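You operate a simulated robot arm through the tools that you are given. There is no shell and no other tool. Be economical: measure what you need, move in short steps, check, and stop when the job is done.

Carry out the task below with a simulated two-armed robot. There is one attempt and no reset: what you move stays moved.

Task
Ready the cloth for Filter A: light it up, fold it in half, stand that sign beside it.
Fine: switch the light on before you fold, and off again; the sign stands on the bench by the light box. Set down upright: what you pick out.

Only the result counts: the job must be done as asked and must still hold three seconds after the hand-in. Knocking over, shifting, dropping, spilling or breaking anything else fails it. Flat cloth is picked up by pressing the open fingertips on it (5 to 10 N) and closing them slowly along it; thin cloth reads only 2 to 8 mm in the jaws.

Robot
Two 7-joint arms with two-finger parallel grippers on one trunk, on a base that drives. Base frame: it is fixed to the floor where the robot stands at the start and does not move with it; the origin is under the middle of the robot, x ahead of it, y to its left, z up; the surface under the hand at the start is at about z = 860. Readings come in mm, rad, newtons and seconds.
The left shoulder is at the start at [70, 163, 1020], the right one opposite. With the tool pointing down near the work surface each hand reaches from about 360 to 860 mm from the robot's upright axis, wherever it stands, measured 20 degrees to its own side. Places, roughly: bench by the light box [600, -100, 900]; light switch [600, -200, 900]; top of the light box [400, -200, 900]. Payload 3.43 kg a hand.
The TCP of each hand is the grasp point between the finger pads, 34 mm short of the fingertips. In the tool frame z runs along the fingers and y along their closing line. Largest opening 128 mm; finger width 24, thickness 12; the body of the gripper, 48 by 130 mm, starts 96 mm behind the TCP.
Orientation is that of the tool frame in the base frame, as a unit quaternion [x, y, z, w]. With the fingers straight down and closing along the base's y, the tool's x points along the base's -x, its y along +y and its z along -z.

Tools
- The arms move only by the tool servo_tool. It takes "left_steps", "right_steps" or both (then of equal length, played together; a hand with none holds still); each is a list of rows, each an object (a shift or turn left out is 0, a gripper value left out holds the last) with "claw": the gripper command, from -1 (shut) to 1 (fully open), values between in proportion; "slide": the shift along the base's x, y, z in mm, a list of three; "turn": the turn, a rotation vector about the base's x, y, z in rad, a list of three. In form: [{"claw": claw, "slide": [dx, dy, dz], "turn": [wx, wy, wz]}, ...]. A call has 1 to 8 rows; each row shifts and turns the commanded pose from where the row before left it. Each row takes 0.2 s and may step no farther than 50 mm and 0.15 rad from the row before; otherwise, or with a gripper value out of range, the whole call is refused. A pose out of reach is approached as far as the arm can. The call stops where the force on the tool passes 40 N (or 10 N more than at its start, if that is more) or the arm is blocked; 0.2 s more then pass. Each finger travels about 153 mm/s and halts on what it meets, pressing with about 23 N; the grip force reading is that of the motor and also rises with nothing between the fingers. The clock runs only during rows and for 0.2 s after the last one: add rows that do not move to give the fingers time. It gives the time, the measured TCP pose, the force on the tool (base axes), the opening and the grip force at its end, in the units of the frame above (readings bear some noise), with the torque about the TCP (base axes, N m) and any sound that the robot's microphone picked up.
- Cameras (640 x 400 px; columns grow to the right, rows downward): "scene" is now at [123, -50.3, 1248.7]; the picture's right is [-0.55, -0.83, 0.00], its down [-0.47, 0.31, -0.83] and it looks along [0.69, -0.46, -0.56] (base axes); focal length 214 px, centre (320, 200). "left" rides on the left gripper at [76, 11, -160] in its tool frame; the picture's right is [-0.15, 0.99, 0.00], its down [-0.88, -0.13, -0.46] and it looks along [-0.45, -0.07, 0.89] (tool axes); focal length 234 px, centre (320, 200). "right" rides on the right gripper at [76, -11, -160] in its tool frame; the picture's right is [0.15, 0.99, 0.00], its down [-0.88, 0.13, -0.46] and it looks along [-0.45, 0.07, 0.89] (tool axes); focal length 234 px, centre (320, 200). There is no depth. A picture from a camera that has moved, and an enlarged one, comes with that camera's place and axes in the base frame and with its lens.
- snapshot(camera): a new picture of that camera. It takes no simulated time.
- slide_trunk(by): slides the trunk up (or, below 0, down) by that many mm; the arms and the scene camera ride with it, the base frame stays. It gives what a move gives, with no picture.
- base_move(legs): drives the robot by 1 to 6 legs, each [ahead, left, turn to the left] in mm, mm and rad, along the robot's own axes; the way and the turn of a leg run together, so that a leg with both is an arc; at most 1500 mm and 3.142 rad a leg. The arms and the cameras ride along, it lands a little off, and it stops where it bumps. It gives what a move gives.
- pan_tilt(pan, tilt): turns the head with the scene camera to pan (to the left, within 1.501 rad either way) and tilt (down, from -0.506 to 1.204), counted from straight ahead of the robot. It gives what a move gives.
- inspect(camera, box): a new picture of the part [left, top, right, bottom] of that camera's present view, enlarged. It takes no simulated time.
- finish_job(): hands the job in; it is judged then, once.

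Work in short steps. Places have to be worked out from the pictures, the camera data and where the tool is seen: move nearer, look again, correct. Check each grasp and each placing, and mend what went wrong. You have 120 turns and 92 pictures in all, those below and enlarged ones among them. Open the grippers and draw the arms clear of the work before you hand the job in, unless the task says otherwise; then end with one line.

The tools are called after "Request:" by a JSON object that holds its "op" and its "data". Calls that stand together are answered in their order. servo_tool: Moves the arms, as the interface text tells. Its arguments: {"type":"object","properties":{"left_steps":{"type":"array","items":{"type":"object","properties":{"claw":{"type":"number"},"slide":{"type":"array","items":{"type":"number"}},"turn":{"type":"array","items":{"type":"number"}}}}},"right_steps":{"type":"array","items":{"type":"object","properties":{"claw":{"type":"number"},"slide":{"type":"array","items":{"type":"number"}},"turn":{"type":"array","items":{"type":"number"}}}}}},"required":[]} The other tools are called the same way: slide_trunk (by) slides the trunk up or down; base_move (legs) drives the base; pan_tilt (pan, tilt) turns the head that bears the scene camera; snapshot (camera) takes a picture; inspect (camera, box) takes an enlarged picture of a part of a camera's view; finish_job () hands the job in.

At the start:

```text
time: 0.0
left_eef_pos: [519.8, -41.5, 1264.0]
left_tcp_rot: [-0.001, 1.0, 0.0, 0.0]
left_force: [-1.1, -0.2, 0.1]
left_moment: [0.0, 0.01, 0.01]
left_gripper_width: 128.4
left_grasp_force: 0.0
right_eef_pos: [360.3, -481.2, 1273.8]
right_tcp_rot: [0.0, 1.0, 0.001, 0.001]
right_force: [-0.1, 0.5, -0.8]
right_moment: [0.01, -0.01, 0.0]
right_gripper_width: 127.8
right_grasp_force: 0.0
trunk travel left (down, up): [-500.0, 440.0]
robot x, y, heading: [-1.7, -2.5, 0.004]
head pan, tilt: [-0.585, 0.592]
```

scene: 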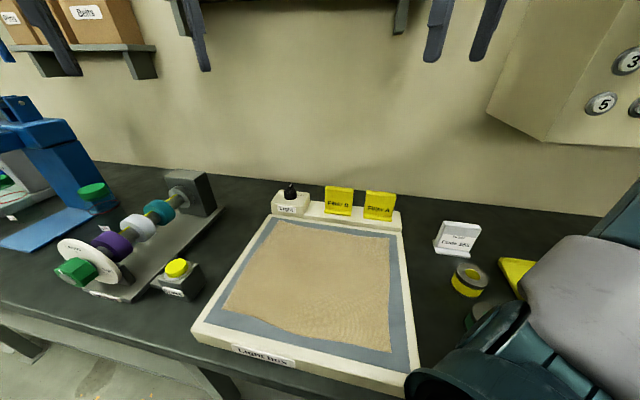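
right: 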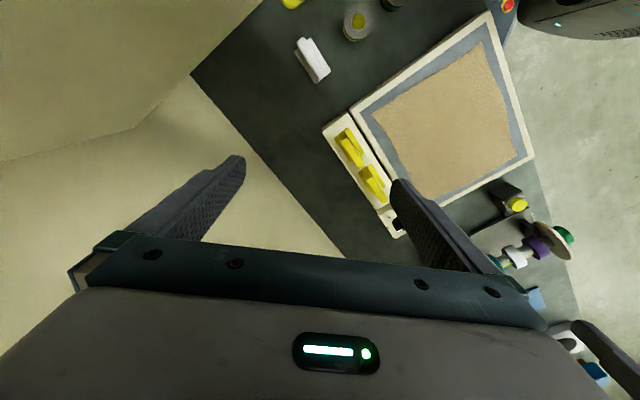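
left: 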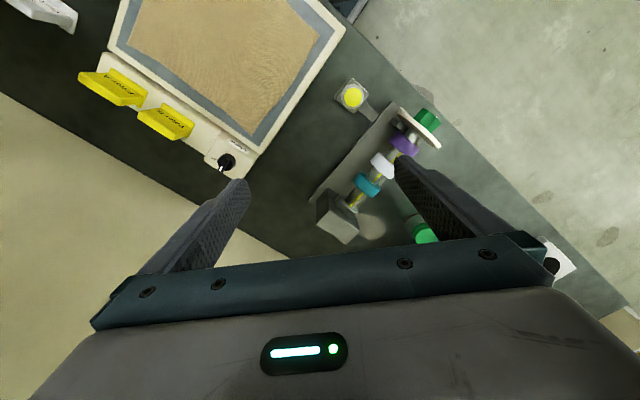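

I'll start by enlarging the light box region and its switch/signs.

Request:
{"op": "inspect", "data": {"camera": "scene", "box": [260, 170, 420, 270]}}

Request:
{"op": "inspect", "data": {"camera": "scene", "box": [180, 200, 500, 400]}}

Request:
{"op": "inspect", "data": {"camera": "left", "box": [60, 40, 300, 190]}}

```text
4.00 times, centred on (340, 220) of scene
camera zoom: at [123.0, -50.3, 1248.7], right [-0.55, -0.83, 0.0], down [-0.47, 0.31, -0.83], along [0.69, -0.46, -0.56], focal length 858 px, centre (240, 120)
```

zoom: 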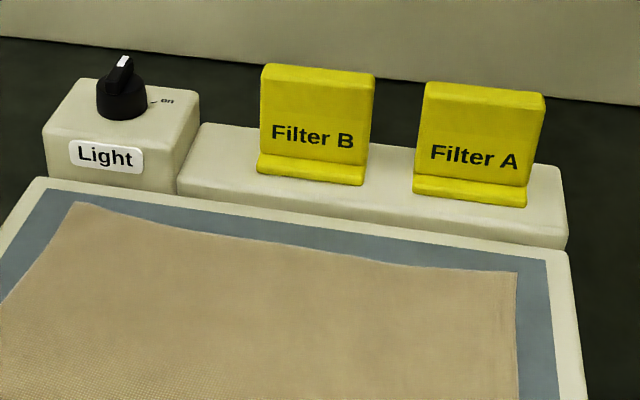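

```text
2.00 times, centred on (340, 300) of scene
camera zoom: at [123.0, -50.3, 1248.7], right [-0.55, -0.83, 0.0], down [-0.47, 0.31, -0.83], along [0.69, -0.46, -0.56], focal length 429 px, centre (280, 0)
```

zoom: 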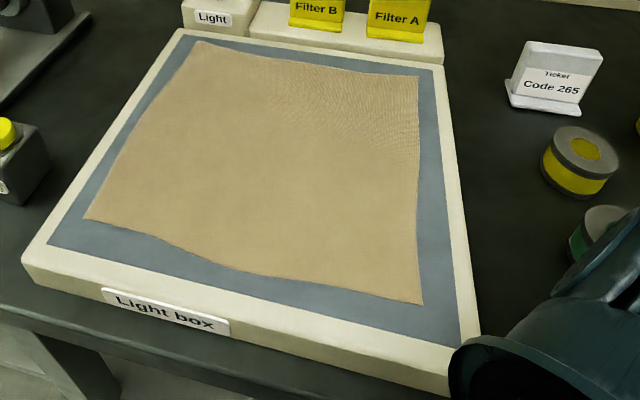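

```text
2.67 times, centred on (180, 115) of left
camera zoom: at [443.0, -31.1, 1422.6], right [0.15, 0.99, 0.0], down [0.88, -0.13, 0.46], along [0.45, -0.07, -0.89], focal length 624 px, centre (693, 427)
```

zoom: 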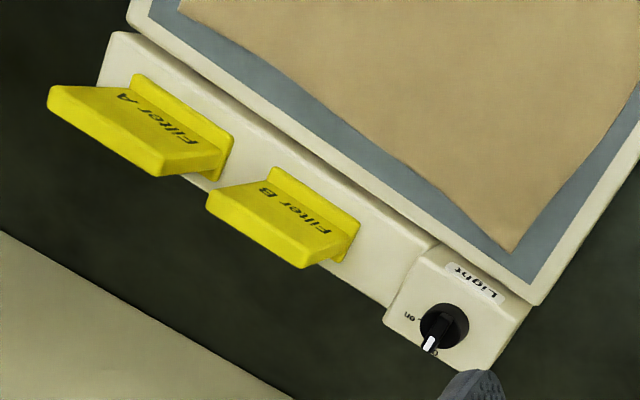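

The light box sits turned about 45° to me. The knob is near [566,-253,945], pointing to off, and a clockwise turn takes it to "on". I bring the right hand away from the wall cabinet first, then back the base up so that knob and cloth are both in reach.

Request:
{"op": "servo_tool", "data": {"right_steps": [{"slide": [20, 45, 0], "claw": 0.0}, {"slide": [20, 45, 0]}, {"slide": [20, 45, 0]}, {"slide": [20, 45, 0]}, {"slide": [20, 20, 0]}]}}

Request:
{"op": "base_move", "data": {"legs": [[-160, 0, 0]]}}

Request:
{"op": "snapshot", "data": {"camera": "scene"}}

Request:
{"op": "snapshot", "data": {"camera": "right"}}

```text
time: 1.2
left_eef_pos: [521.3, -42.5, 1262.0]
left_tcp_rot: [-0.001, 1.0, 0.0, -0.001]
left_force: [1.0, -0.2, -0.3]
left_moment: [-0.01, 0.01, -0.02]
left_gripper_width: 127.9
left_grasp_force: 0.1
right_eef_pos: [463.4, -282.9, 1274.2]
right_tcp_rot: [0.0, 1.0, 0.001, -0.001]
right_force: [0.3, -0.5, -0.7]
right_moment: [0.0, 0.02, 0.0]
right_gripper_width: 63.9
right_grasp_force: 0.1
trunk travel left (down, up): [-500.0, 440.0]
robot x, y, heading: [-0.9, -3.5, -0.003]
head pan, tilt: [-0.585, 0.592]
```

```text
time: 2.6
left_eef_pos: [363.4, -41.3, 1264.1]
left_tcp_rot: [-0.001, 1.0, 0.001, -0.001]
left_force: [0.2, 0.3, 0.0]
left_moment: [0.04, -0.02, -0.01]
left_gripper_width: 128.2
left_grasp_force: 0.1
right_eef_pos: [303.7, -281.0, 1274.3]
right_tcp_rot: [0.0, 1.0, 0.0, 0.0]
right_force: [0.1, -0.1, 0.0]
right_moment: [0.02, -0.01, -0.01]
right_gripper_width: 64.1
right_grasp_force: 0.0
trunk travel left (down, up): [-500.0, 440.0]
robot x, y, heading: [-153.7, 0.9, 0.002]
head pan, tilt: [-0.585, 0.592]
```

```text
85 pictures are left
camera scene: at [-35.0, -50.3, 1248.7], right [-0.55, -0.83, 0.0], down [-0.47, 0.31, -0.83], along [0.69, -0.46, -0.56], focal length 214 px, centre (320, 200)
```

scene: 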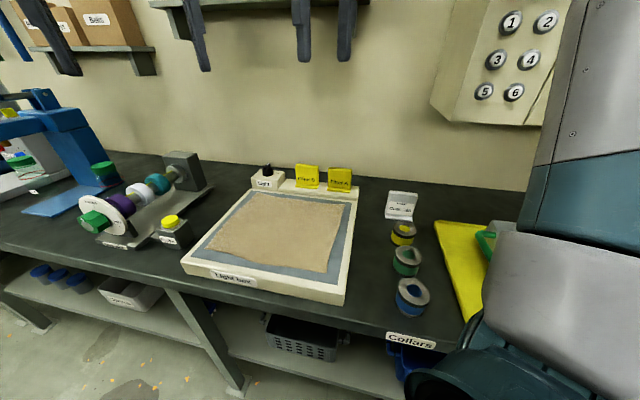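

```text
84 pictures are left
camera right: at [226.7, -290.4, 1433.2], right [-0.15, 0.99, 0.0], down [0.88, 0.13, 0.46], along [0.45, 0.07, -0.89], focal length 234 px, centre (320, 200)
```

right: 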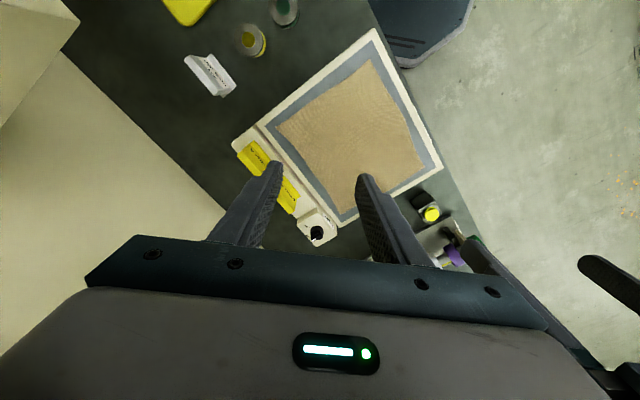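

Both views agree on the knob at about [565,-250]. I bring the right hand above it, yawed 45°, for a closer look.

Request:
{"op": "servo_tool", "data": {"right_steps": [{"slide": [26, 4, -20], "turn": [0, 0, 0.098]}, {"slide": [26, 4, -20], "turn": [0, 0, 0.098]}, {"slide": [26, 4, -20], "turn": [0, 0, 0.098]}, {"slide": [26, 4, -20], "turn": [0, 0, 0.098]}, {"slide": [26, 4, -20], "turn": [0, 0, 0.098]}, {"slide": [26, 4, -20], "turn": [0, 0, 0.098]}, {"slide": [26, 4, -20], "turn": [0, 0, 0.098]}, {"slide": [26, 4, -20], "turn": [0, 0, 0.098]}]}}

Request:
{"op": "snapshot", "data": {"camera": "right"}}

```text
time: 4.4
left_eef_pos: [363.8, -42.4, 1262.2]
left_tcp_rot: [-0.001, 1.0, 0.001, -0.001]
left_force: [0.6, 0.0, 0.2]
left_moment: [0.02, 0.01, 0.01]
left_gripper_width: 127.9
left_grasp_force: 0.1
right_eef_pos: [463.8, -228.5, 1092.3]
right_tcp_rot: [-0.38, 0.925, 0.0, 0.001]
right_force: [0.6, 0.2, 0.0]
right_moment: [-0.01, 0.02, 0.01]
right_gripper_width: 64.0
right_grasp_force: 0.0
right hand out of reach, approached as far as the arm can: row 6, 7, 8
trunk travel left (down, up): [-500.0, 440.0]
robot x, y, heading: [-155.7, 1.7, -0.001]
head pan, tilt: [-0.585, 0.592]
```

```text
83 pictures are left
camera right: at [417.1, -288.5, 1250.8], right [-0.8, 0.6, 0.0], down [0.53, 0.71, 0.46], along [0.27, 0.37, -0.89], focal length 234 px, centre (320, 200)
```

right: 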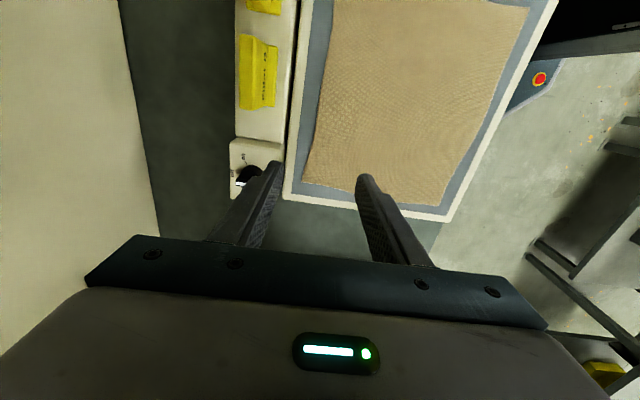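

The yaw seems to be limiting reach, so I yaw back to about +0.3 and go on toward the knob.

Request:
{"op": "servo_tool", "data": {"right_steps": [{"slide": [10, 0, 0], "turn": [0, 0, -0.12]}, {"slide": [10, 0, 0], "turn": [0, 0, -0.12]}, {"slide": [10, -5, 0], "turn": [0, 0, -0.12]}, {"slide": [10, -5, 0], "turn": [0, 0, -0.12]}, {"slide": [0, 0, 0], "turn": [0, 0, 0]}]}}

Request:
{"op": "snapshot", "data": {"camera": "right"}}

```text
time: 5.6
left_eef_pos: [361.8, -41.8, 1263.6]
left_tcp_rot: [-0.001, 1.0, 0.0, 0.0]
left_force: [-1.0, 0.0, 0.1]
left_moment: [0.02, 0.01, 0.02]
left_gripper_width: 127.9
left_grasp_force: 0.1
right_eef_pos: [486.4, -254.1, 1090.2]
right_tcp_rot: [-0.151, 0.989, 0.0, 0.0]
right_force: [-0.4, -0.7, -0.1]
right_moment: [0.03, 0.01, -0.01]
right_gripper_width: 64.1
right_grasp_force: 0.1
right hand out of reach, approached as far as the arm can: row 1, 2, 3, 4
trunk travel left (down, up): [-500.0, 440.0]
robot x, y, heading: [-153.0, -4.2, 0.003]
head pan, tilt: [-0.585, 0.592]
```

```text
82 pictures are left
camera right: at [417.7, -284.0, 1249.3], right [-0.43, 0.9, 0.0], down [0.8, 0.39, 0.46], along [0.41, 0.2, -0.89], focal length 234 px, centre (320, 200)
```

right: 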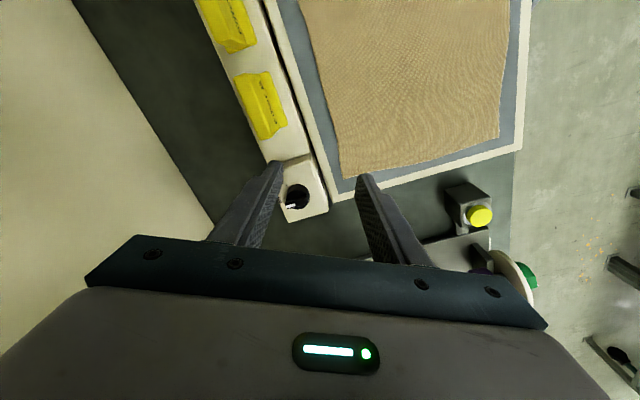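

The hand at this height is over-stretched. I raise the trunk by 150 so that the shoulders sit nearer wrist height, then lower the hand by as much.

Request:
{"op": "slide_trunk", "data": {"by": 150}}

Request:
{"op": "servo_tool", "data": {"right_steps": [{"slide": [0, 0, -40]}, {"slide": [0, 0, -40]}, {"slide": [0, 0, -40]}, {"slide": [20, 0, -40]}, {"slide": [20, 0, -20]}, {"slide": [20, 0, 0]}]}}

Request:
{"op": "snapshot", "data": {"camera": "right"}}

```text
time: 7.4
left_eef_pos: [361.6, -40.8, 1412.7]
left_tcp_rot: [-0.001, 1.0, 0.0, 0.0]
left_force: [0.1, -0.4, -0.6]
left_moment: [0.0, -0.01, -0.01]
left_gripper_width: 128.1
left_grasp_force: 0.0
right_eef_pos: [488.3, -253.7, 1239.6]
right_tcp_rot: [-0.152, 0.988, 0.001, 0.0]
right_force: [-0.3, -0.6, -0.4]
right_moment: [0.0, 0.0, 0.01]
right_gripper_width: 63.9
right_grasp_force: 0.0
trunk travel left (down, up): [-650.0, 290.0]
robot x, y, heading: [-155.9, -1.7, 0.004]
head pan, tilt: [-0.585, 0.592]
```

```text
time: 8.8
left_eef_pos: [361.3, -41.4, 1413.3]
left_tcp_rot: [-0.001, 1.0, -0.001, 0.0]
left_force: [0.3, 0.6, -1.5]
left_moment: [0.02, 0.0, 0.0]
left_gripper_width: 128.1
left_grasp_force: 0.0
right_eef_pos: [540.8, -258.8, 1060.7]
right_tcp_rot: [-0.151, 0.989, 0.001, 0.002]
right_force: [-0.5, -0.8, 0.2]
right_moment: [-0.04, 0.01, -0.01]
right_gripper_width: 64.1
right_grasp_force: 0.1
right hand out of reach, approached as far as the arm can: row 6
trunk travel left (down, up): [-650.0, 290.0]
robot x, y, heading: [-156.5, -3.6, 0.004]
head pan, tilt: [-0.585, 0.592]
```

```text
81 pictures are left
camera right: at [470.3, -290.2, 1218.8], right [-0.44, 0.9, 0.0], down [0.8, 0.39, 0.46], along [0.41, 0.2, -0.89], focal length 234 px, centre (320, 200)
```

right: 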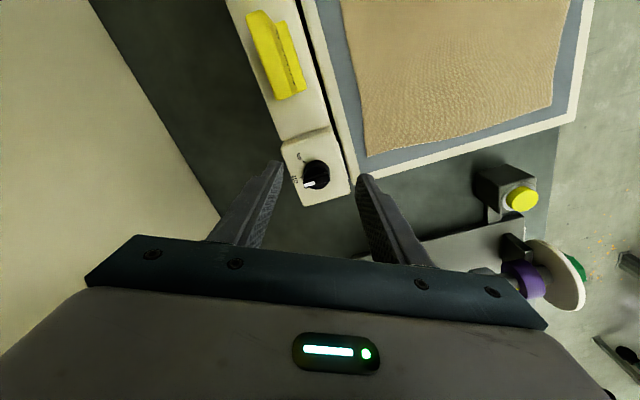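

The knob refines to about [569,-248]. I descend and align over it, staying above it for now.

Request:
{"op": "servo_tool", "data": {"right_steps": [{"slide": [0, 2, -30]}, {"slide": [8, 3, -20]}, {"slide": [8, 3, -10]}, {"slide": [8, 2, 0]}, {"slide": [0, 0, 0]}]}}

Request:
{"op": "snapshot", "data": {"camera": "right"}}

Request:
{"op": "snapshot", "data": {"camera": "scene"}}

```text
time: 10.0
left_eef_pos: [362.0, -41.3, 1412.5]
left_tcp_rot: [-0.001, 1.0, 0.0, -0.001]
left_force: [0.1, 0.1, -0.4]
left_moment: [0.02, 0.0, 0.0]
left_gripper_width: 127.9
left_grasp_force: 0.0
right_eef_pos: [537.3, -266.4, 1005.6]
right_tcp_rot: [-0.152, 0.988, 0.001, 0.001]
right_force: [0.0, -0.2, 0.2]
right_moment: [0.0, 0.01, 0.04]
right_gripper_width: 64.2
right_grasp_force: 0.1
right hand out of reach, approached as far as the arm can: row 1, 2, 3, 4
trunk travel left (down, up): [-650.0, 290.0]
robot x, y, heading: [-159.4, -3.1, 0.001]
head pan, tilt: [-0.585, 0.592]
```

```text
80 pictures are left
camera right: at [468.3, -297.4, 1164.9], right [-0.44, 0.9, 0.0], down [0.8, 0.39, 0.46], along [0.41, 0.2, -0.89], focal length 234 px, centre (320, 200)
```

right: 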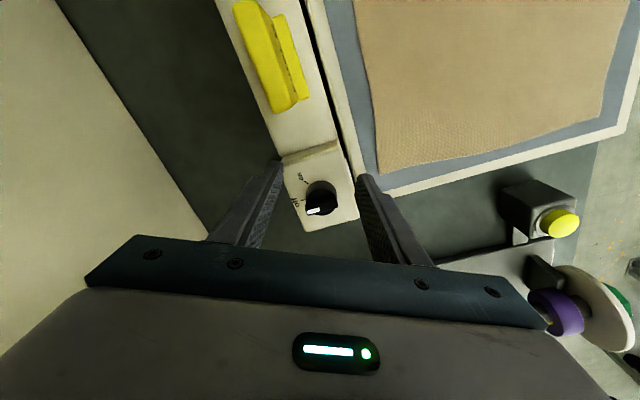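

```text
79 pictures are left
camera scene: at [-35.1, -50.2, 1398.8], right [-0.55, -0.83, 0.0], down [-0.47, 0.31, -0.83], along [0.69, -0.46, -0.56], focal length 214 px, centre (320, 200)
```

scene: 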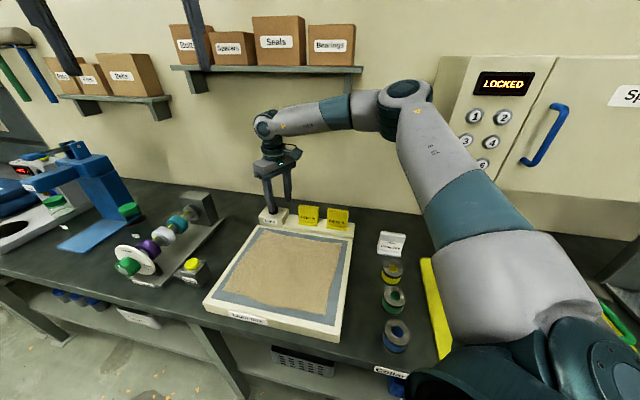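

The arm isn't fully extended, so a wrist limit from the positive yaw is likely. I lift slightly, yaw negative (about -0.35) and retry.

Request:
{"op": "servo_tool", "data": {"right_steps": [{"slide": [0, 0, 20], "turn": [0, 0, -0.13]}, {"slide": [0, 2, 10], "turn": [0, 0, -0.13]}, {"slide": [5, 3, 0], "turn": [0, 0, -0.13]}, {"slide": [5, 3, 0], "turn": [0, 0, -0.13]}, {"slide": [5, 3, 0], "turn": [0, 0, -0.13]}, {"slide": [5, 3, 0]}, {"slide": [5, 3, 0]}, {"slide": [5, 0, 0]}]}}

Request:
{"op": "snapshot", "data": {"camera": "right"}}

```text
time: 11.8
left_eef_pos: [362.7, -41.9, 1413.3]
left_tcp_rot: [-0.001, 1.0, 0.0, 0.0]
left_force: [0.1, 0.7, -0.4]
left_moment: [0.0, 0.01, 0.0]
left_gripper_width: 128.0
left_grasp_force: 0.0
right_eef_pos: [544.4, -265.2, 1038.2]
right_tcp_rot: [0.173, 0.985, 0.0, 0.001]
right_force: [0.5, 0.6, -1.1]
right_moment: [-0.02, 0.0, -0.01]
right_gripper_width: 63.9
right_grasp_force: 0.0
right hand out of reach, approached as far as the arm can: row 4, 5, 6, 7, 8
trunk travel left (down, up): [-650.0, 290.0]
robot x, y, heading: [-157.4, -0.3, -0.002]
head pan, tilt: [-0.585, 0.592]
```

```text
78 pictures are left
camera right: at [467.4, -248.1, 1196.7], right [0.2, 0.98, 0.0], down [0.87, -0.18, 0.46], along [0.45, -0.09, -0.89], focal length 234 px, centre (320, 200)
```

right: 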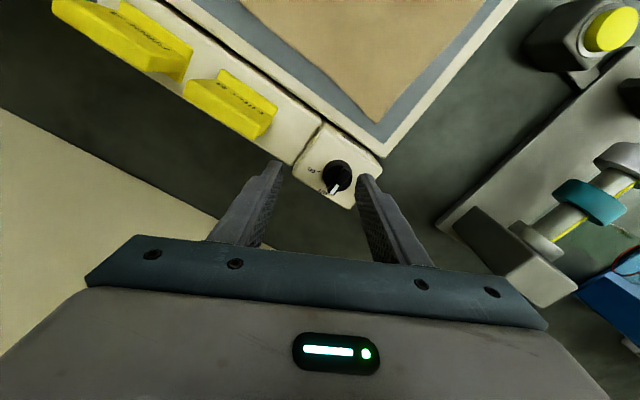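

Reach is about 750 mm here. Squarely facing the bench would serve both arms better, so I retract the right hand high and inward before turning the base 45°.

Request:
{"op": "servo_tool", "data": {"right_steps": [{"slide": [-30, 0, 35]}, {"slide": [-38, 2, 35]}, {"slide": [-38, 2, 35]}, {"slide": [-38, 2, 35]}, {"slide": [-38, 2, 30]}, {"slide": [-38, 2, 30]}, {"slide": [-38, 2, 20]}, {"slide": [-38, 2, 10]}]}}

Request:
{"op": "base_move", "data": {"legs": [[161, 158, 0], [0, 0, -0.39], [0, 0, -0.39]]}}

Request:
{"op": "pan_tilt", "data": {"pan": 0, "tilt": 0.75}}

Request:
{"op": "snapshot", "data": {"camera": "scene"}}

```text
refused: row 2 steps farther than a row can; nothing moved
```

```text
time: 15.8
left_eef_pos: [343.9, -234.4, 1413.1]
left_tcp_rot: [0.383, 0.924, -0.003, 0.0]
left_force: [-0.2, -0.4, 0.6]
left_moment: [0.03, 0.02, 0.03]
left_gripper_width: 127.9
left_grasp_force: 0.1
right_eef_pos: [311.4, -521.1, 1039.2]
right_tcp_rot: [0.535, 0.845, -0.002, 0.001]
right_force: [-0.4, 0.6, -0.6]
right_moment: [0.0, 0.02, 0.0]
right_gripper_width: 64.0
right_grasp_force: 0.0
trunk travel left (down, up): [-650.0, 290.0]
robot x, y, heading: [2.7, 158.1, -0.789]
head pan, tilt: [-0.585, 0.592]
```

```text
time: 16.8
left_eef_pos: [342.8, -234.8, 1414.1]
left_tcp_rot: [0.382, 0.924, -0.003, 0.0]
left_force: [0.0, -0.4, 0.3]
left_moment: [0.01, -0.03, -0.02]
left_gripper_width: 128.2
left_grasp_force: 0.1
right_eef_pos: [312.8, -520.1, 1039.1]
right_tcp_rot: [0.537, 0.844, -0.001, 0.001]
right_force: [0.7, -0.1, 0.7]
right_moment: [-0.01, -0.04, -0.01]
right_gripper_width: 64.0
right_grasp_force: 0.0
trunk travel left (down, up): [-650.0, 290.0]
robot x, y, heading: [0.6, 159.0, -0.787]
head pan, tilt: [0.0, 0.75]
```

```text
77 pictures are left
camera scene: at [97.9, 67.5, 1385.3], right [-0.71, -0.71, 0.0], down [-0.48, 0.48, -0.73], along [0.52, -0.52, -0.68], focal length 214 px, centre (320, 200)
```

scene: 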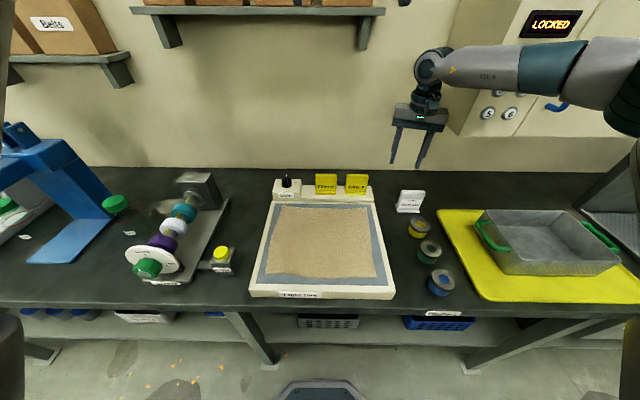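

The retract was refused (diagonal too long) but the turn went clear of everything. I draw the right hand back toward the robot, and look at the box closely.

Request:
{"op": "servo_tool", "data": {"right_steps": [{"slide": [-30, 30, 5]}, {"slide": [-30, 30, 10]}, {"slide": [-30, 30, 15]}, {"slide": [-30, 30, 20]}, {"slide": [-30, 30, 20]}, {"slide": [-15, 15, 20]}]}}

Request:
{"op": "inspect", "data": {"camera": "scene", "box": [190, 165, 446, 325]}}

Request:
{"op": "snapshot", "data": {"camera": "left"}}

```text
time: 18.2
left_eef_pos: [340.3, -239.2, 1412.7]
left_tcp_rot: [0.383, 0.924, 0.0, 0.0]
left_force: [-0.6, 0.3, 0.1]
left_moment: [0.0, -0.02, 0.02]
left_gripper_width: 127.7
left_grasp_force: 0.1
right_eef_pos: [144.3, -358.5, 1128.4]
right_tcp_rot: [0.537, 0.844, 0.001, 0.001]
right_force: [-0.5, 0.8, -0.3]
right_moment: [0.03, -0.02, 0.0]
right_gripper_width: 63.9
right_grasp_force: 0.0
trunk travel left (down, up): [-650.0, 290.0]
robot x, y, heading: [3.7, 159.4, -0.788]
head pan, tilt: [0.0, 0.75]
```

```text
2.50 times, centred on (318, 245) of scene
camera zoom: at [95.2, 64.0, 1385.2], right [-0.71, -0.71, 0.0], down [-0.48, 0.48, -0.73], along [0.52, -0.52, -0.68], focal length 536 px, centre (325, 88)
```

zoom: 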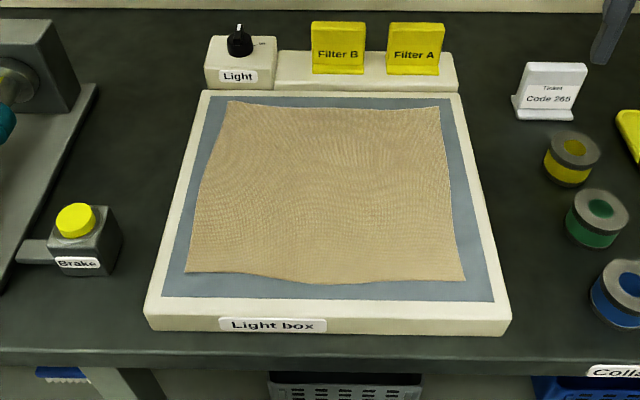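

```text
75 pictures are left
camera left: at [293.1, -176.8, 1572.8], right [0.8, 0.6, 0.0], down [0.53, -0.71, 0.46], along [0.27, -0.37, -0.89], focal length 234 px, centre (320, 200)
```

left: 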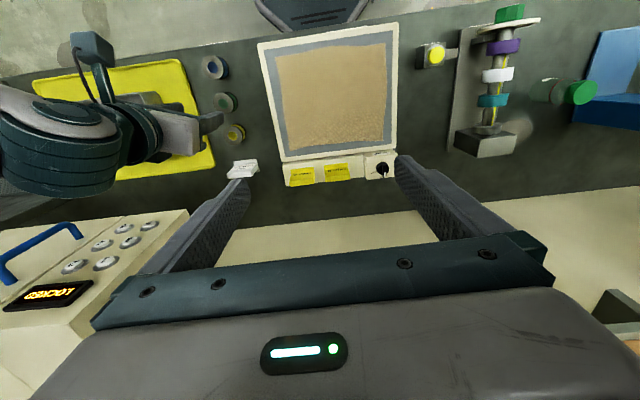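

Now I face the bench squarely. Left hand goes above the knob, yawing +0.5 so that it has room for the clockwise turn.

Request:
{"op": "servo_tool", "data": {"left_steps": [{"slide": [28, -1, -40], "turn": [0, 0, 0.062], "claw": 0.0}, {"slide": [28, -1, -40], "turn": [0, 0, 0.062]}, {"slide": [28, -1, -40], "turn": [0, 0, 0.062]}, {"slide": [28, -1, -40], "turn": [0, 0, 0.062]}, {"slide": [28, -1, -40], "turn": [0, 0, 0.062]}, {"slide": [28, -1, -40], "turn": [0, 0, 0.062]}, {"slide": [28, -1, -40], "turn": [0, 0, 0.062]}, {"slide": [28, -1, -40], "turn": [0, 0, 0.062]}]}}

Request:
{"op": "snapshot", "data": {"camera": "left"}}

Request:
{"op": "inspect", "data": {"camera": "scene", "box": [190, 125, 446, 285]}}

```text
time: 20.0
left_eef_pos: [566.6, -246.4, 1094.1]
left_tcp_rot: [0.144, 0.99, 0.001, -0.001]
left_force: [-1.0, -0.4, -1.1]
left_moment: [0.0, 0.03, 0.02]
left_gripper_width: 64.0
left_grasp_force: 0.1
right_eef_pos: [146.0, -359.3, 1128.4]
right_tcp_rot: [0.536, 0.844, 0.0, 0.0]
right_force: [0.3, 0.5, -0.2]
right_moment: [-0.02, 0.05, -0.01]
right_gripper_width: 64.2
right_grasp_force: 0.0
trunk travel left (down, up): [-650.0, 290.0]
robot x, y, heading: [4.9, 161.0, -0.785]
head pan, tilt: [0.0, 0.75]
```

```text
74 pictures are left
camera left: at [496.5, -213.9, 1252.5], right [0.42, 0.91, 0.0], down [0.81, -0.38, 0.45], along [0.41, -0.19, -0.89], focal length 234 px, centre (320, 200)
```

left: 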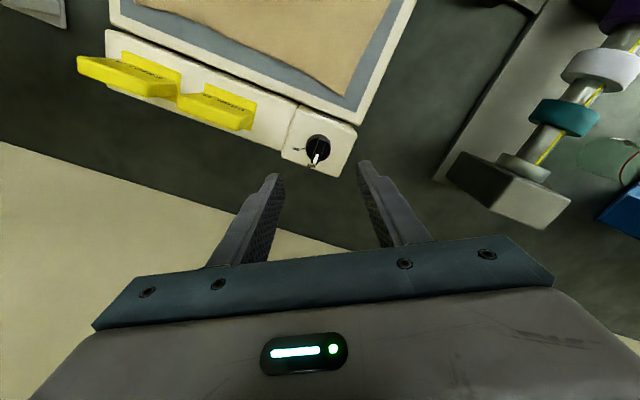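

```text
2.50 times, centred on (318, 205) of scene
camera zoom: at [97.6, 63.2, 1385.1], right [-0.71, -0.71, 0.0], down [-0.48, 0.48, -0.73], along [0.52, -0.52, -0.68], focal length 536 px, centre (325, 188)
```

zoom: 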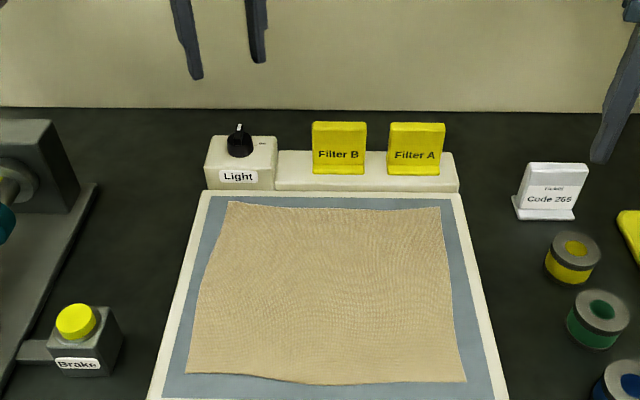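

The knob fits to about [569,-251], top near z 960. I lower the left hand to bring fingertips just above it and check.

Request:
{"op": "servo_tool", "data": {"left_steps": [{"slide": [1, -2, -35]}, {"slide": [1, -2, -30]}, {"slide": [0, 0, -15]}, {"slide": [0, 0, 0]}]}}

Request:
{"op": "snapshot", "data": {"camera": "left"}}

Request:
{"op": "inspect", "data": {"camera": "scene", "box": [240, 140, 368, 220]}}

```text
time: 21.0
left_eef_pos: [566.6, -249.7, 1013.2]
left_tcp_rot: [0.145, 0.989, 0.0, 0.0]
left_force: [-0.1, 0.7, 0.0]
left_moment: [-0.04, 0.01, 0.0]
left_gripper_width: 63.9
left_grasp_force: 0.0
right_eef_pos: [145.4, -358.4, 1128.0]
right_tcp_rot: [0.536, 0.844, 0.001, 0.0]
right_force: [1.0, 1.0, -0.3]
right_moment: [-0.03, 0.0, -0.05]
right_gripper_width: 64.2
right_grasp_force: 0.2
trunk travel left (down, up): [-650.0, 290.0]
robot x, y, heading: [5.1, 159.4, -0.79]
head pan, tilt: [0.0, 0.75]
```

```text
72 pictures are left
camera left: at [496.6, -218.3, 1172.1], right [0.42, 0.91, 0.0], down [0.81, -0.38, 0.46], along [0.41, -0.19, -0.89], focal length 234 px, centre (320, 200)
```

left: 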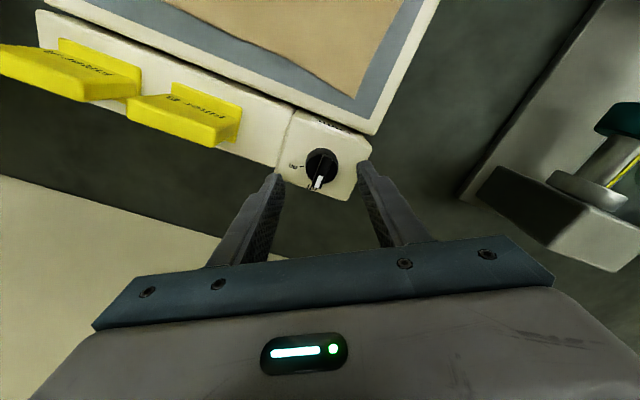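

```text
5.00 times, centred on (304, 180) of scene
camera zoom: at [96.3, 63.5, 1385.1], right [-0.71, -0.71, 0.0], down [-0.48, 0.48, -0.73], along [0.52, -0.52, -0.68], focal length 1072 px, centre (400, 300)
```

zoom: 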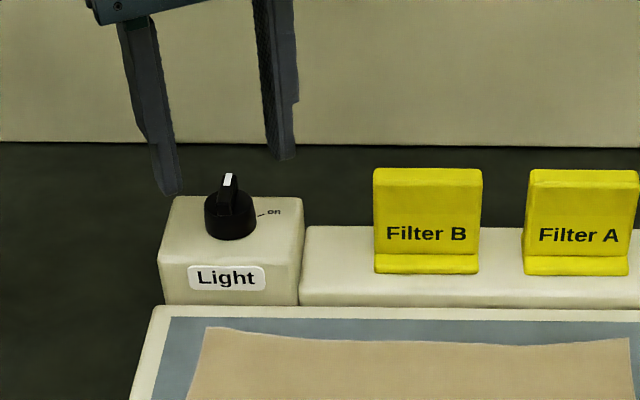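

The hand is centred on the knob. I descend 30 mm and check the tip height against the block.

Request:
{"op": "servo_tool", "data": {"left_steps": [{"slide": [0, 0, -10]}, {"slide": [0, 0, -10]}, {"slide": [-1, 0, -10]}, {"slide": [0, 0, 0]}]}}

Request:
{"op": "inspect", "data": {"camera": "scene", "box": [240, 140, 368, 220]}}

```text
time: 22.0
left_eef_pos: [565.1, -251.0, 983.4]
left_tcp_rot: [0.144, 0.99, 0.0, 0.0]
left_force: [0.1, -0.3, 0.9]
left_moment: [0.03, 0.03, 0.0]
left_gripper_width: 64.1
left_grasp_force: 0.0
right_eef_pos: [145.6, -359.3, 1129.0]
right_tcp_rot: [0.536, 0.844, 0.0, 0.001]
right_force: [-0.2, -0.1, 0.6]
right_moment: [-0.02, 0.0, -0.01]
right_gripper_width: 64.1
right_grasp_force: 0.2
trunk travel left (down, up): [-650.0, 290.0]
robot x, y, heading: [4.0, 160.2, -0.779]
head pan, tilt: [0.0, 0.75]
```

```text
5.00 times, centred on (304, 180) of scene
camera zoom: at [95.9, 63.6, 1385.1], right [-0.71, -0.71, 0.0], down [-0.48, 0.48, -0.73], along [0.52, -0.52, -0.68], focal length 1072 px, centre (400, 300)
```

zoom: 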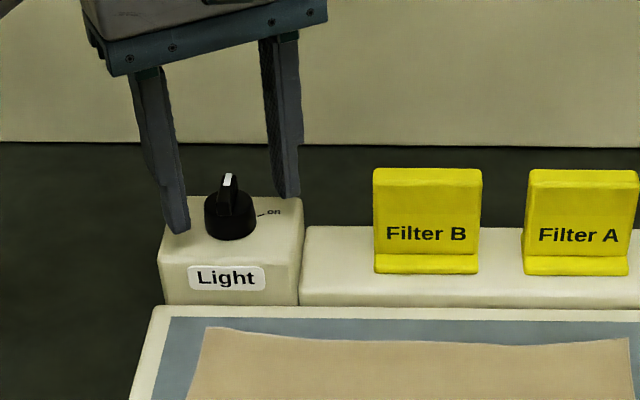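

Tips are about 8 mm above the block top. I lower 4 mm and close on the knob.

Request:
{"op": "servo_tool", "data": {"left_steps": [{"slide": [0, 0, -4]}, {"claw": -0.25}, {"claw": -0.5}, {"claw": -1}, {"claw": -1}]}}

Request:
{"op": "snapshot", "data": {"camera": "left"}}

```text
time: 23.2
left_eef_pos: [565.9, -248.3, 979.1]
left_tcp_rot: [0.143, 0.99, -0.001, 0.0]
left_force: [1.7, 8.5, -0.1]
left_moment: [0.44, -0.18, 0.06]
left_gripper_width: 32.0
left_grasp_force: 44.8
right_eef_pos: [146.3, -357.5, 1128.5]
right_tcp_rot: [0.536, 0.844, -0.001, 0.0]
right_force: [0.0, 0.2, -0.2]
right_moment: [0.01, -0.04, 0.03]
right_gripper_width: 64.3
right_grasp_force: 0.1
trunk travel left (down, up): [-650.0, 290.0]
robot x, y, heading: [0.7, 155.8, -0.79]
head pan, tilt: [0.0, 0.75]
```

```text
69 pictures are left
camera left: at [496.1, -216.8, 1138.3], right [0.42, 0.91, 0.0], down [0.81, -0.38, 0.46], along [0.41, -0.19, -0.89], focal length 234 px, centre (320, 200)
```

left: 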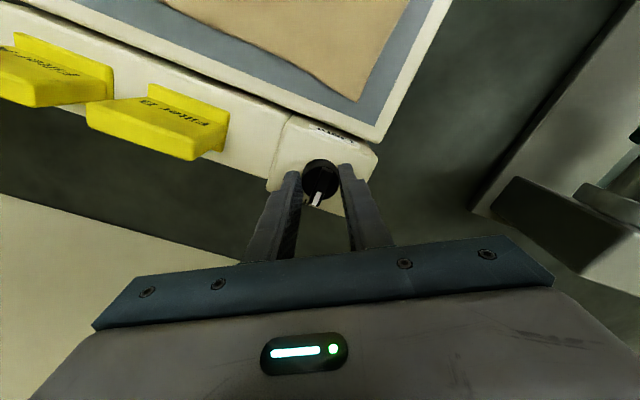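

Knob gripped (32 mm). I ease the side load by shifting +2 in y and turn clockwise.

Request:
{"op": "servo_tool", "data": {"left_steps": [{"slide": [0, 2, 0], "turn": [0, 0, -0.1]}, {"turn": [0, 0, -0.14]}, {"turn": [0, 0, -0.14]}, {"turn": [0, 0, -0.14]}]}}

Request:
{"op": "snapshot", "data": {"camera": "left"}}

```text
time: 24.2
left_eef_pos: [566.8, -248.8, 978.6]
left_tcp_rot: [0.394, 0.919, -0.001, -0.001]
left_force: [11.1, 5.1, 4.4]
left_moment: [0.53, 0.03, 0.01]
left_gripper_width: 31.9
left_grasp_force: 45.2
right_eef_pos: [146.9, -357.6, 1128.2]
right_tcp_rot: [0.535, 0.845, -0.001, 0.001]
right_force: [-0.6, 0.1, -0.7]
right_moment: [0.02, -0.02, 0.03]
right_gripper_width: 64.1
right_grasp_force: 0.0
trunk travel left (down, up): [-650.0, 290.0]
robot x, y, heading: [4.0, 158.8, -0.791]
head pan, tilt: [0.0, 0.75]
```

```text
68 pictures are left
camera left: at [522.3, -185.1, 1138.3], right [0.82, 0.58, 0.0], down [0.51, -0.73, 0.46], along [0.26, -0.37, -0.89], focal length 234 px, centre (320, 200)
```

left: 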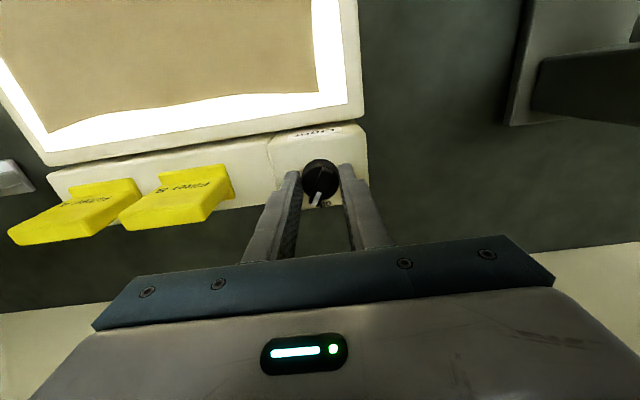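

The light came on after about 0.5 rad. I continue toward the "on" mark to be safe, watching the torque.

Request:
{"op": "servo_tool", "data": {"left_steps": [{"turn": [0, 0, -0.14]}, {"turn": [0, 0, -0.14]}, {"turn": [0, 0, -0.12]}, {}]}}

Request:
{"op": "snapshot", "data": {"camera": "left"}}

```text
time: 25.2
left_eef_pos: [568.7, -246.7, 979.9]
left_tcp_rot: [0.568, 0.823, -0.001, 0.001]
left_force: [20.6, 5.8, 6.2]
left_moment: [0.53, -0.69, 0.0]
left_gripper_width: 32.0
left_grasp_force: 44.8
right_eef_pos: [147.7, -358.5, 1127.7]
right_tcp_rot: [0.536, 0.844, -0.001, 0.002]
right_force: [-0.5, -0.3, 0.1]
right_moment: [0.03, 0.0, 0.0]
right_gripper_width: 64.2
right_grasp_force: 0.0
trunk travel left (down, up): [-650.0, 290.0]
robot x, y, heading: [1.9, 159.4, -0.789]
head pan, tilt: [0.0, 0.75]
```

```text
67 pictures are left
camera left: at [550.9, -172.2, 1138.2], right [0.98, 0.21, 0.0], down [0.19, -0.87, 0.46], along [0.1, -0.45, -0.89], focal length 234 px, centre (320, 200)
```

left: 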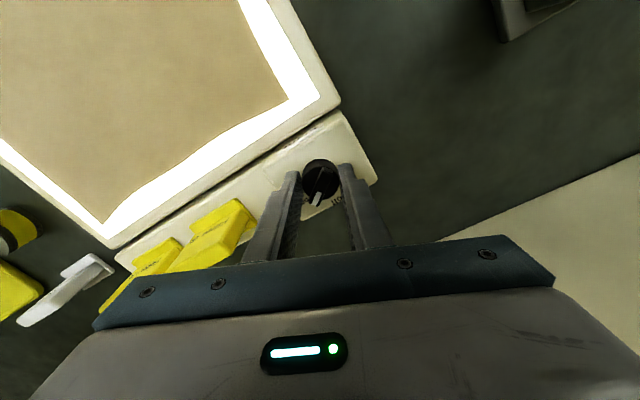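

Light is steadily on. I release the knob, relieving side load, and rise.

Request:
{"op": "servo_tool", "data": {"left_steps": [{"slide": [3, 1, 0]}, {"claw": -0.25}, {"claw": 0.0}, {"slide": [0, 0, 25]}, {"slide": [0, 0, 40]}, {"slide": [0, 0, 45], "turn": [0, 0, 0.14]}, {"slide": [0, 0, 40], "turn": [0, 0, 0.14]}, {"slide": [-20, 20, 20], "turn": [0, 0, 0.1]}]}}

Request:
{"op": "inspect", "data": {"camera": "scene", "box": [190, 165, 446, 325]}}

Request:
{"op": "snapshot", "data": {"camera": "left"}}

```text
time: 27.0
left_eef_pos: [548.9, -226.5, 1151.7]
left_tcp_rot: [0.402, 0.916, -0.001, 0.0]
left_force: [-0.6, 0.0, 0.1]
left_moment: [-0.05, -0.01, 0.01]
left_gripper_width: 63.8
left_grasp_force: 0.1
right_eef_pos: [144.5, -357.5, 1128.8]
right_tcp_rot: [0.536, 0.844, 0.0, 0.001]
right_force: [0.2, -0.5, -0.2]
right_moment: [-0.03, 0.03, -0.03]
right_gripper_width: 64.0
right_grasp_force: 0.1
trunk travel left (down, up): [-650.0, 290.0]
robot x, y, heading: [7.3, 158.0, -0.789]
head pan, tilt: [0.0, 0.75]
```

```text
2.50 times, centred on (318, 245) of scene
camera zoom: at [95.6, 65.3, 1385.3], right [-0.71, -0.71, 0.0], down [-0.48, 0.48, -0.73], along [0.52, -0.52, -0.68], focal length 536 px, centre (325, 88)
```

zoom: 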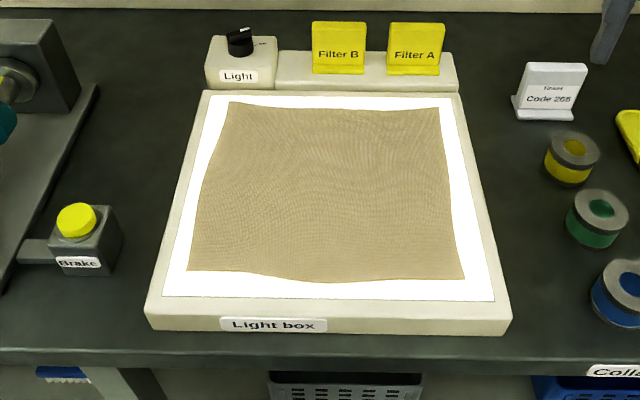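

```text
65 pictures are left
camera left: at [504.5, -162.8, 1309.4], right [0.83, 0.56, 0.0], down [0.5, -0.74, 0.46], along [0.26, -0.38, -0.89], focal length 234 px, centre (320, 200)
```

left: 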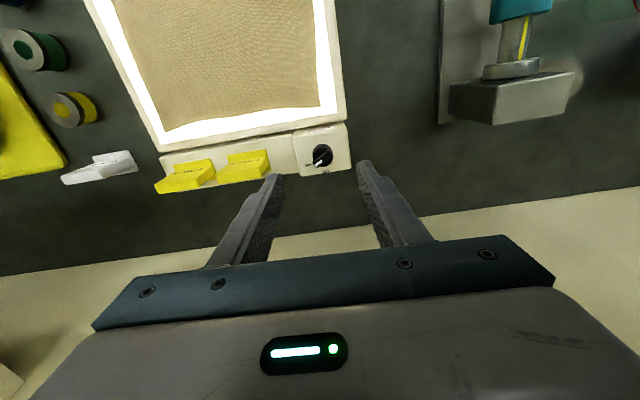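

Light on, and box top triangulates to z≈898. Cloth front corners are about [378,-26] and [179,-210]. I bring both hands above the front edge, closing lines parallel to it, narrowed to 40 mm.

Request:
{"op": "servo_tool", "data": {"left_steps": [{"slide": [-31.3, 27.9, -23.7], "turn": [0, 0, 0.007], "claw": -0.375}, {"slide": [-31.3, 27.9, -23.7], "turn": [0, 0, 0.007]}, {"slide": [-31.3, 27.9, -23.7], "turn": [0, 0, 0.007]}, {"slide": [-31.3, 27.9, -23.7], "turn": [0, 0, 0.007]}, {"slide": [-31.3, 27.9, -23.7], "turn": [0, 0, 0.007]}, {"slide": [-31.3, 27.9, -23.7], "turn": [0, 0, 0.007]}, {}], "right_steps": [{"slide": [11.4, 27.4, -19.7], "turn": [0, 0, 0.058], "claw": -0.375}, {"slide": [11.4, 27.4, -19.7], "turn": [0, 0, 0.058]}, {"slide": [11.4, 27.4, -19.7], "turn": [0, 0, 0.058]}, {"slide": [11.4, 27.4, -19.7], "turn": [0, 0, 0.058]}, {"slide": [11.4, 27.4, -19.7], "turn": [0, 0, 0.058]}, {"slide": [11.4, 27.4, -19.7], "turn": [0, 0, 0.058]}, {}]}}

Request:
{"op": "snapshot", "data": {"camera": "left"}}

Request:
{"op": "snapshot", "data": {"camera": "right"}}

Request:
{"op": "inspect", "data": {"camera": "scene", "box": [190, 165, 446, 325]}}

```text
time: 28.6
left_eef_pos: [361.1, -60.2, 1004.9]
left_tcp_rot: [0.383, 0.924, -0.001, 0.001]
left_force: [-0.1, 0.2, -0.6]
left_moment: [-0.01, 0.02, 0.01]
left_gripper_width: 39.8
left_grasp_force: 0.0
right_eef_pos: [202.1, -201.4, 1030.0]
right_tcp_rot: [0.382, 0.924, 0.0, 0.001]
right_force: [0.5, 0.9, -0.8]
right_moment: [-0.01, 0.02, -0.01]
right_gripper_width: 39.8
right_grasp_force: 0.0
right hand out of reach, approached as far as the arm can: row 6
trunk travel left (down, up): [-650.0, 290.0]
robot x, y, heading: [0.0, 158.8, -0.789]
head pan, tilt: [0.0, 0.75]
```

```text
64 pictures are left
camera left: at [314.2, 2.1, 1165.0], right [0.8, 0.59, 0.0], down [0.53, -0.72, 0.46], along [0.27, -0.37, -0.89], focal length 234 px, centre (320, 200)
```

left: 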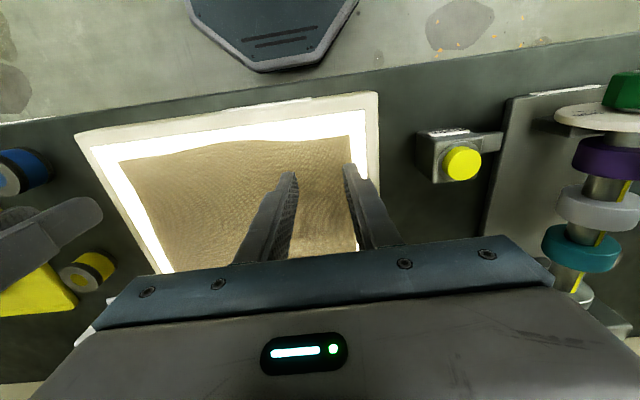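

```text
63 pictures are left
camera right: at [139.4, -153.6, 1188.6], right [0.59, 0.8, 0.0], down [0.71, -0.53, 0.46], along [0.37, -0.27, -0.89], focal length 234 px, centre (320, 200)
```

right: 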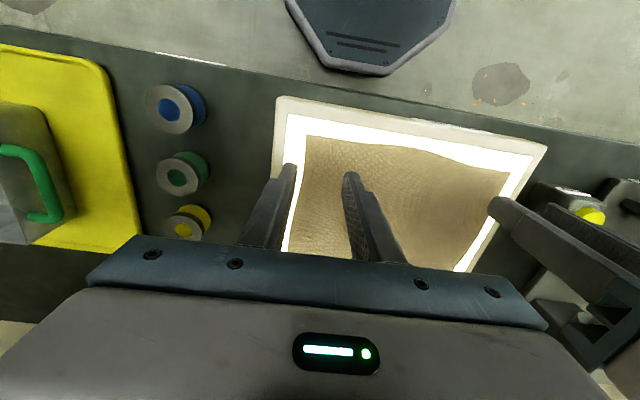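

```text
2.50 times, centred on (318, 245) of scene
camera zoom: at [95.5, 64.4, 1385.2], right [-0.71, -0.71, 0.0], down [-0.48, 0.48, -0.73], along [0.52, -0.52, -0.68], focal length 536 px, centre (325, 88)
```

zoom: 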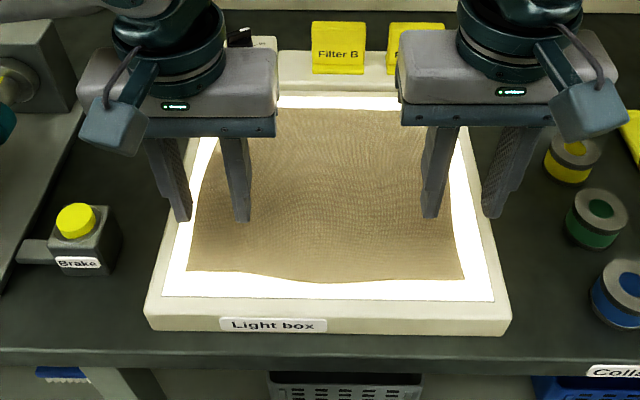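

The right hand is at its near limit, so I back the base 45 mm and re-place both hands over the front edge (right further inward).

Request:
{"op": "base_move", "data": {"legs": [[-45, 0, 0]]}}

```text
time: 29.5
left_eef_pos: [330.8, -29.8, 1005.3]
left_tcp_rot: [0.384, 0.923, 0.0, -0.001]
left_force: [-0.2, 0.5, -0.7]
left_moment: [-0.02, 0.03, 0.0]
left_gripper_width: 39.7
left_grasp_force: 0.0
right_eef_pos: [171.8, -171.0, 1028.0]
right_tcp_rot: [0.382, 0.924, 0.001, 0.0]
right_force: [0.3, 0.7, 0.9]
right_moment: [0.01, -0.01, 0.0]
right_gripper_width: 39.8
right_grasp_force: 0.1
trunk travel left (down, up): [-650.0, 290.0]
robot x, y, heading: [-26.0, 193.2, -0.786]
head pan, tilt: [0.0, 0.75]
```

I move both hands to their grasp spots at z≈955 (tips about 20 mm above the cloth).

Request:
{"op": "servo_tool", "data": {"left_steps": [{"slide": [10, -10, 0]}, {"slide": [10, -10, -10]}, {"slide": [10, -9, -20]}, {"slide": [0, 0, -20]}, {}], "right_steps": [{"slide": [14, -8, -20]}, {"slide": [14, -7, -20]}, {"slide": [13, -7, -20]}, {"slide": [0, 0, -13]}, {}]}}

Request:
{"op": "inspect", "data": {"camera": "scene", "box": [190, 165, 446, 325]}}

Request:
{"op": "snapshot", "data": {"camera": "left"}}

Request:
{"op": "snapshot", "data": {"camera": "right"}}

```text
time: 30.7
left_eef_pos: [359.7, -58.9, 956.5]
left_tcp_rot: [0.384, 0.923, 0.0, 0.0]
left_force: [1.1, 0.1, -0.4]
left_moment: [-0.02, 0.01, -0.01]
left_gripper_width: 40.0
left_grasp_force: 0.1
right_eef_pos: [189.9, -210.9, 965.4]
right_tcp_rot: [0.381, 0.925, 0.001, 0.001]
right_force: [-0.7, 0.3, -0.6]
right_moment: [-0.03, 0.0, 0.0]
right_gripper_width: 39.9
right_grasp_force: 0.1
right hand out of reach, approached as far as the arm can: row 1, 2, 3, 4
trunk travel left (down, up): [-650.0, 290.0]
robot x, y, heading: [-28.0, 191.2, -0.787]
head pan, tilt: [0.0, 0.75]
```

```text
2.50 times, centred on (318, 245) of scene
camera zoom: at [64.2, 95.5, 1385.2], right [-0.71, -0.71, 0.0], down [-0.48, 0.48, -0.73], along [0.52, -0.52, -0.68], focal length 536 px, centre (325, 88)
```

zoom: 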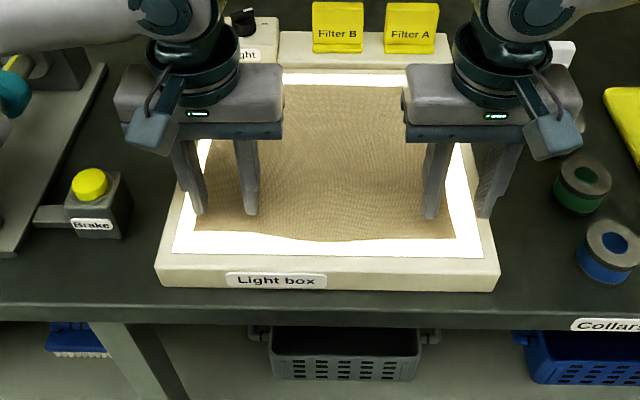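

```text
60 pictures are left
camera left: at [313.1, 4.0, 1115.2], right [0.8, 0.59, 0.0], down [0.53, -0.72, 0.46], along [0.27, -0.37, -0.89], focal length 234 px, centre (320, 200)
```

left: 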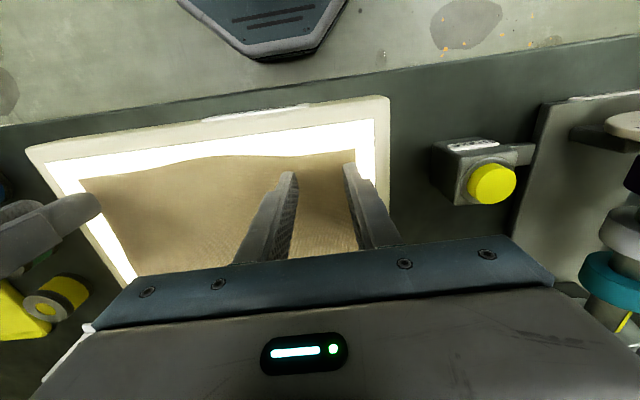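

```text
59 pictures are left
camera right: at [127.5, -163.1, 1123.2], right [0.59, 0.8, 0.0], down [0.71, -0.53, 0.46], along [0.37, -0.27, -0.89], focal length 234 px, centre (320, 200)
```

right: 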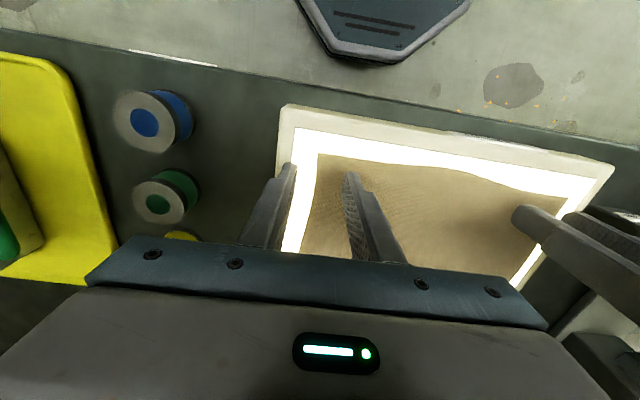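

The right arm is stuck against some joint limit though the mirrored left pose is fine. A full scene view will show its posture.

Request:
{"op": "snapshot", "data": {"camera": "scene"}}

```text
58 pictures are left
camera scene: at [64.2, 95.5, 1385.2], right [-0.71, -0.71, 0.0], down [-0.48, 0.48, -0.73], along [0.52, -0.52, -0.68], focal length 214 px, centre (320, 200)
```

scene: 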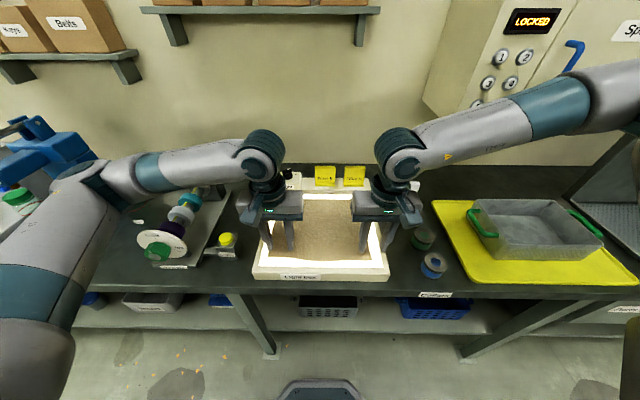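

The right elbow is flared higher. I try yawing the right hand -0.4 (raised a bit) and moving inward.

Request:
{"op": "servo_tool", "data": {"right_steps": [{"slide": [0, 0, 10], "turn": [0, 0, -0.1]}, {"turn": [0, 0, -0.1]}, {"turn": [0, 0, -0.1]}, {"turn": [0, 0, -0.1]}, {"slide": [8, 8, 0]}, {"slide": [8, 8, 0]}, {"slide": [4, 4, -10]}]}}

```text
time: 32.3
left_eef_pos: [359.3, -56.6, 956.1]
left_tcp_rot: [0.383, 0.924, 0.0, -0.001]
left_force: [-0.1, 0.2, -0.4]
left_moment: [0.0, -0.05, 0.01]
left_gripper_width: 39.9
left_grasp_force: 0.1
right_eef_pos: [190.9, -209.3, 972.7]
right_tcp_rot: [0.559, 0.829, 0.001, 0.001]
right_force: [-0.2, 0.1, -0.1]
right_moment: [0.01, -0.03, -0.03]
right_gripper_width: 39.9
right_grasp_force: 0.0
right hand out of reach, approached as far as the arm can: row 5, 6, 7
trunk travel left (down, up): [-650.0, 290.0]
robot x, y, heading: [-25.0, 191.0, -0.788]
head pan, tilt: [0.0, 0.75]
```

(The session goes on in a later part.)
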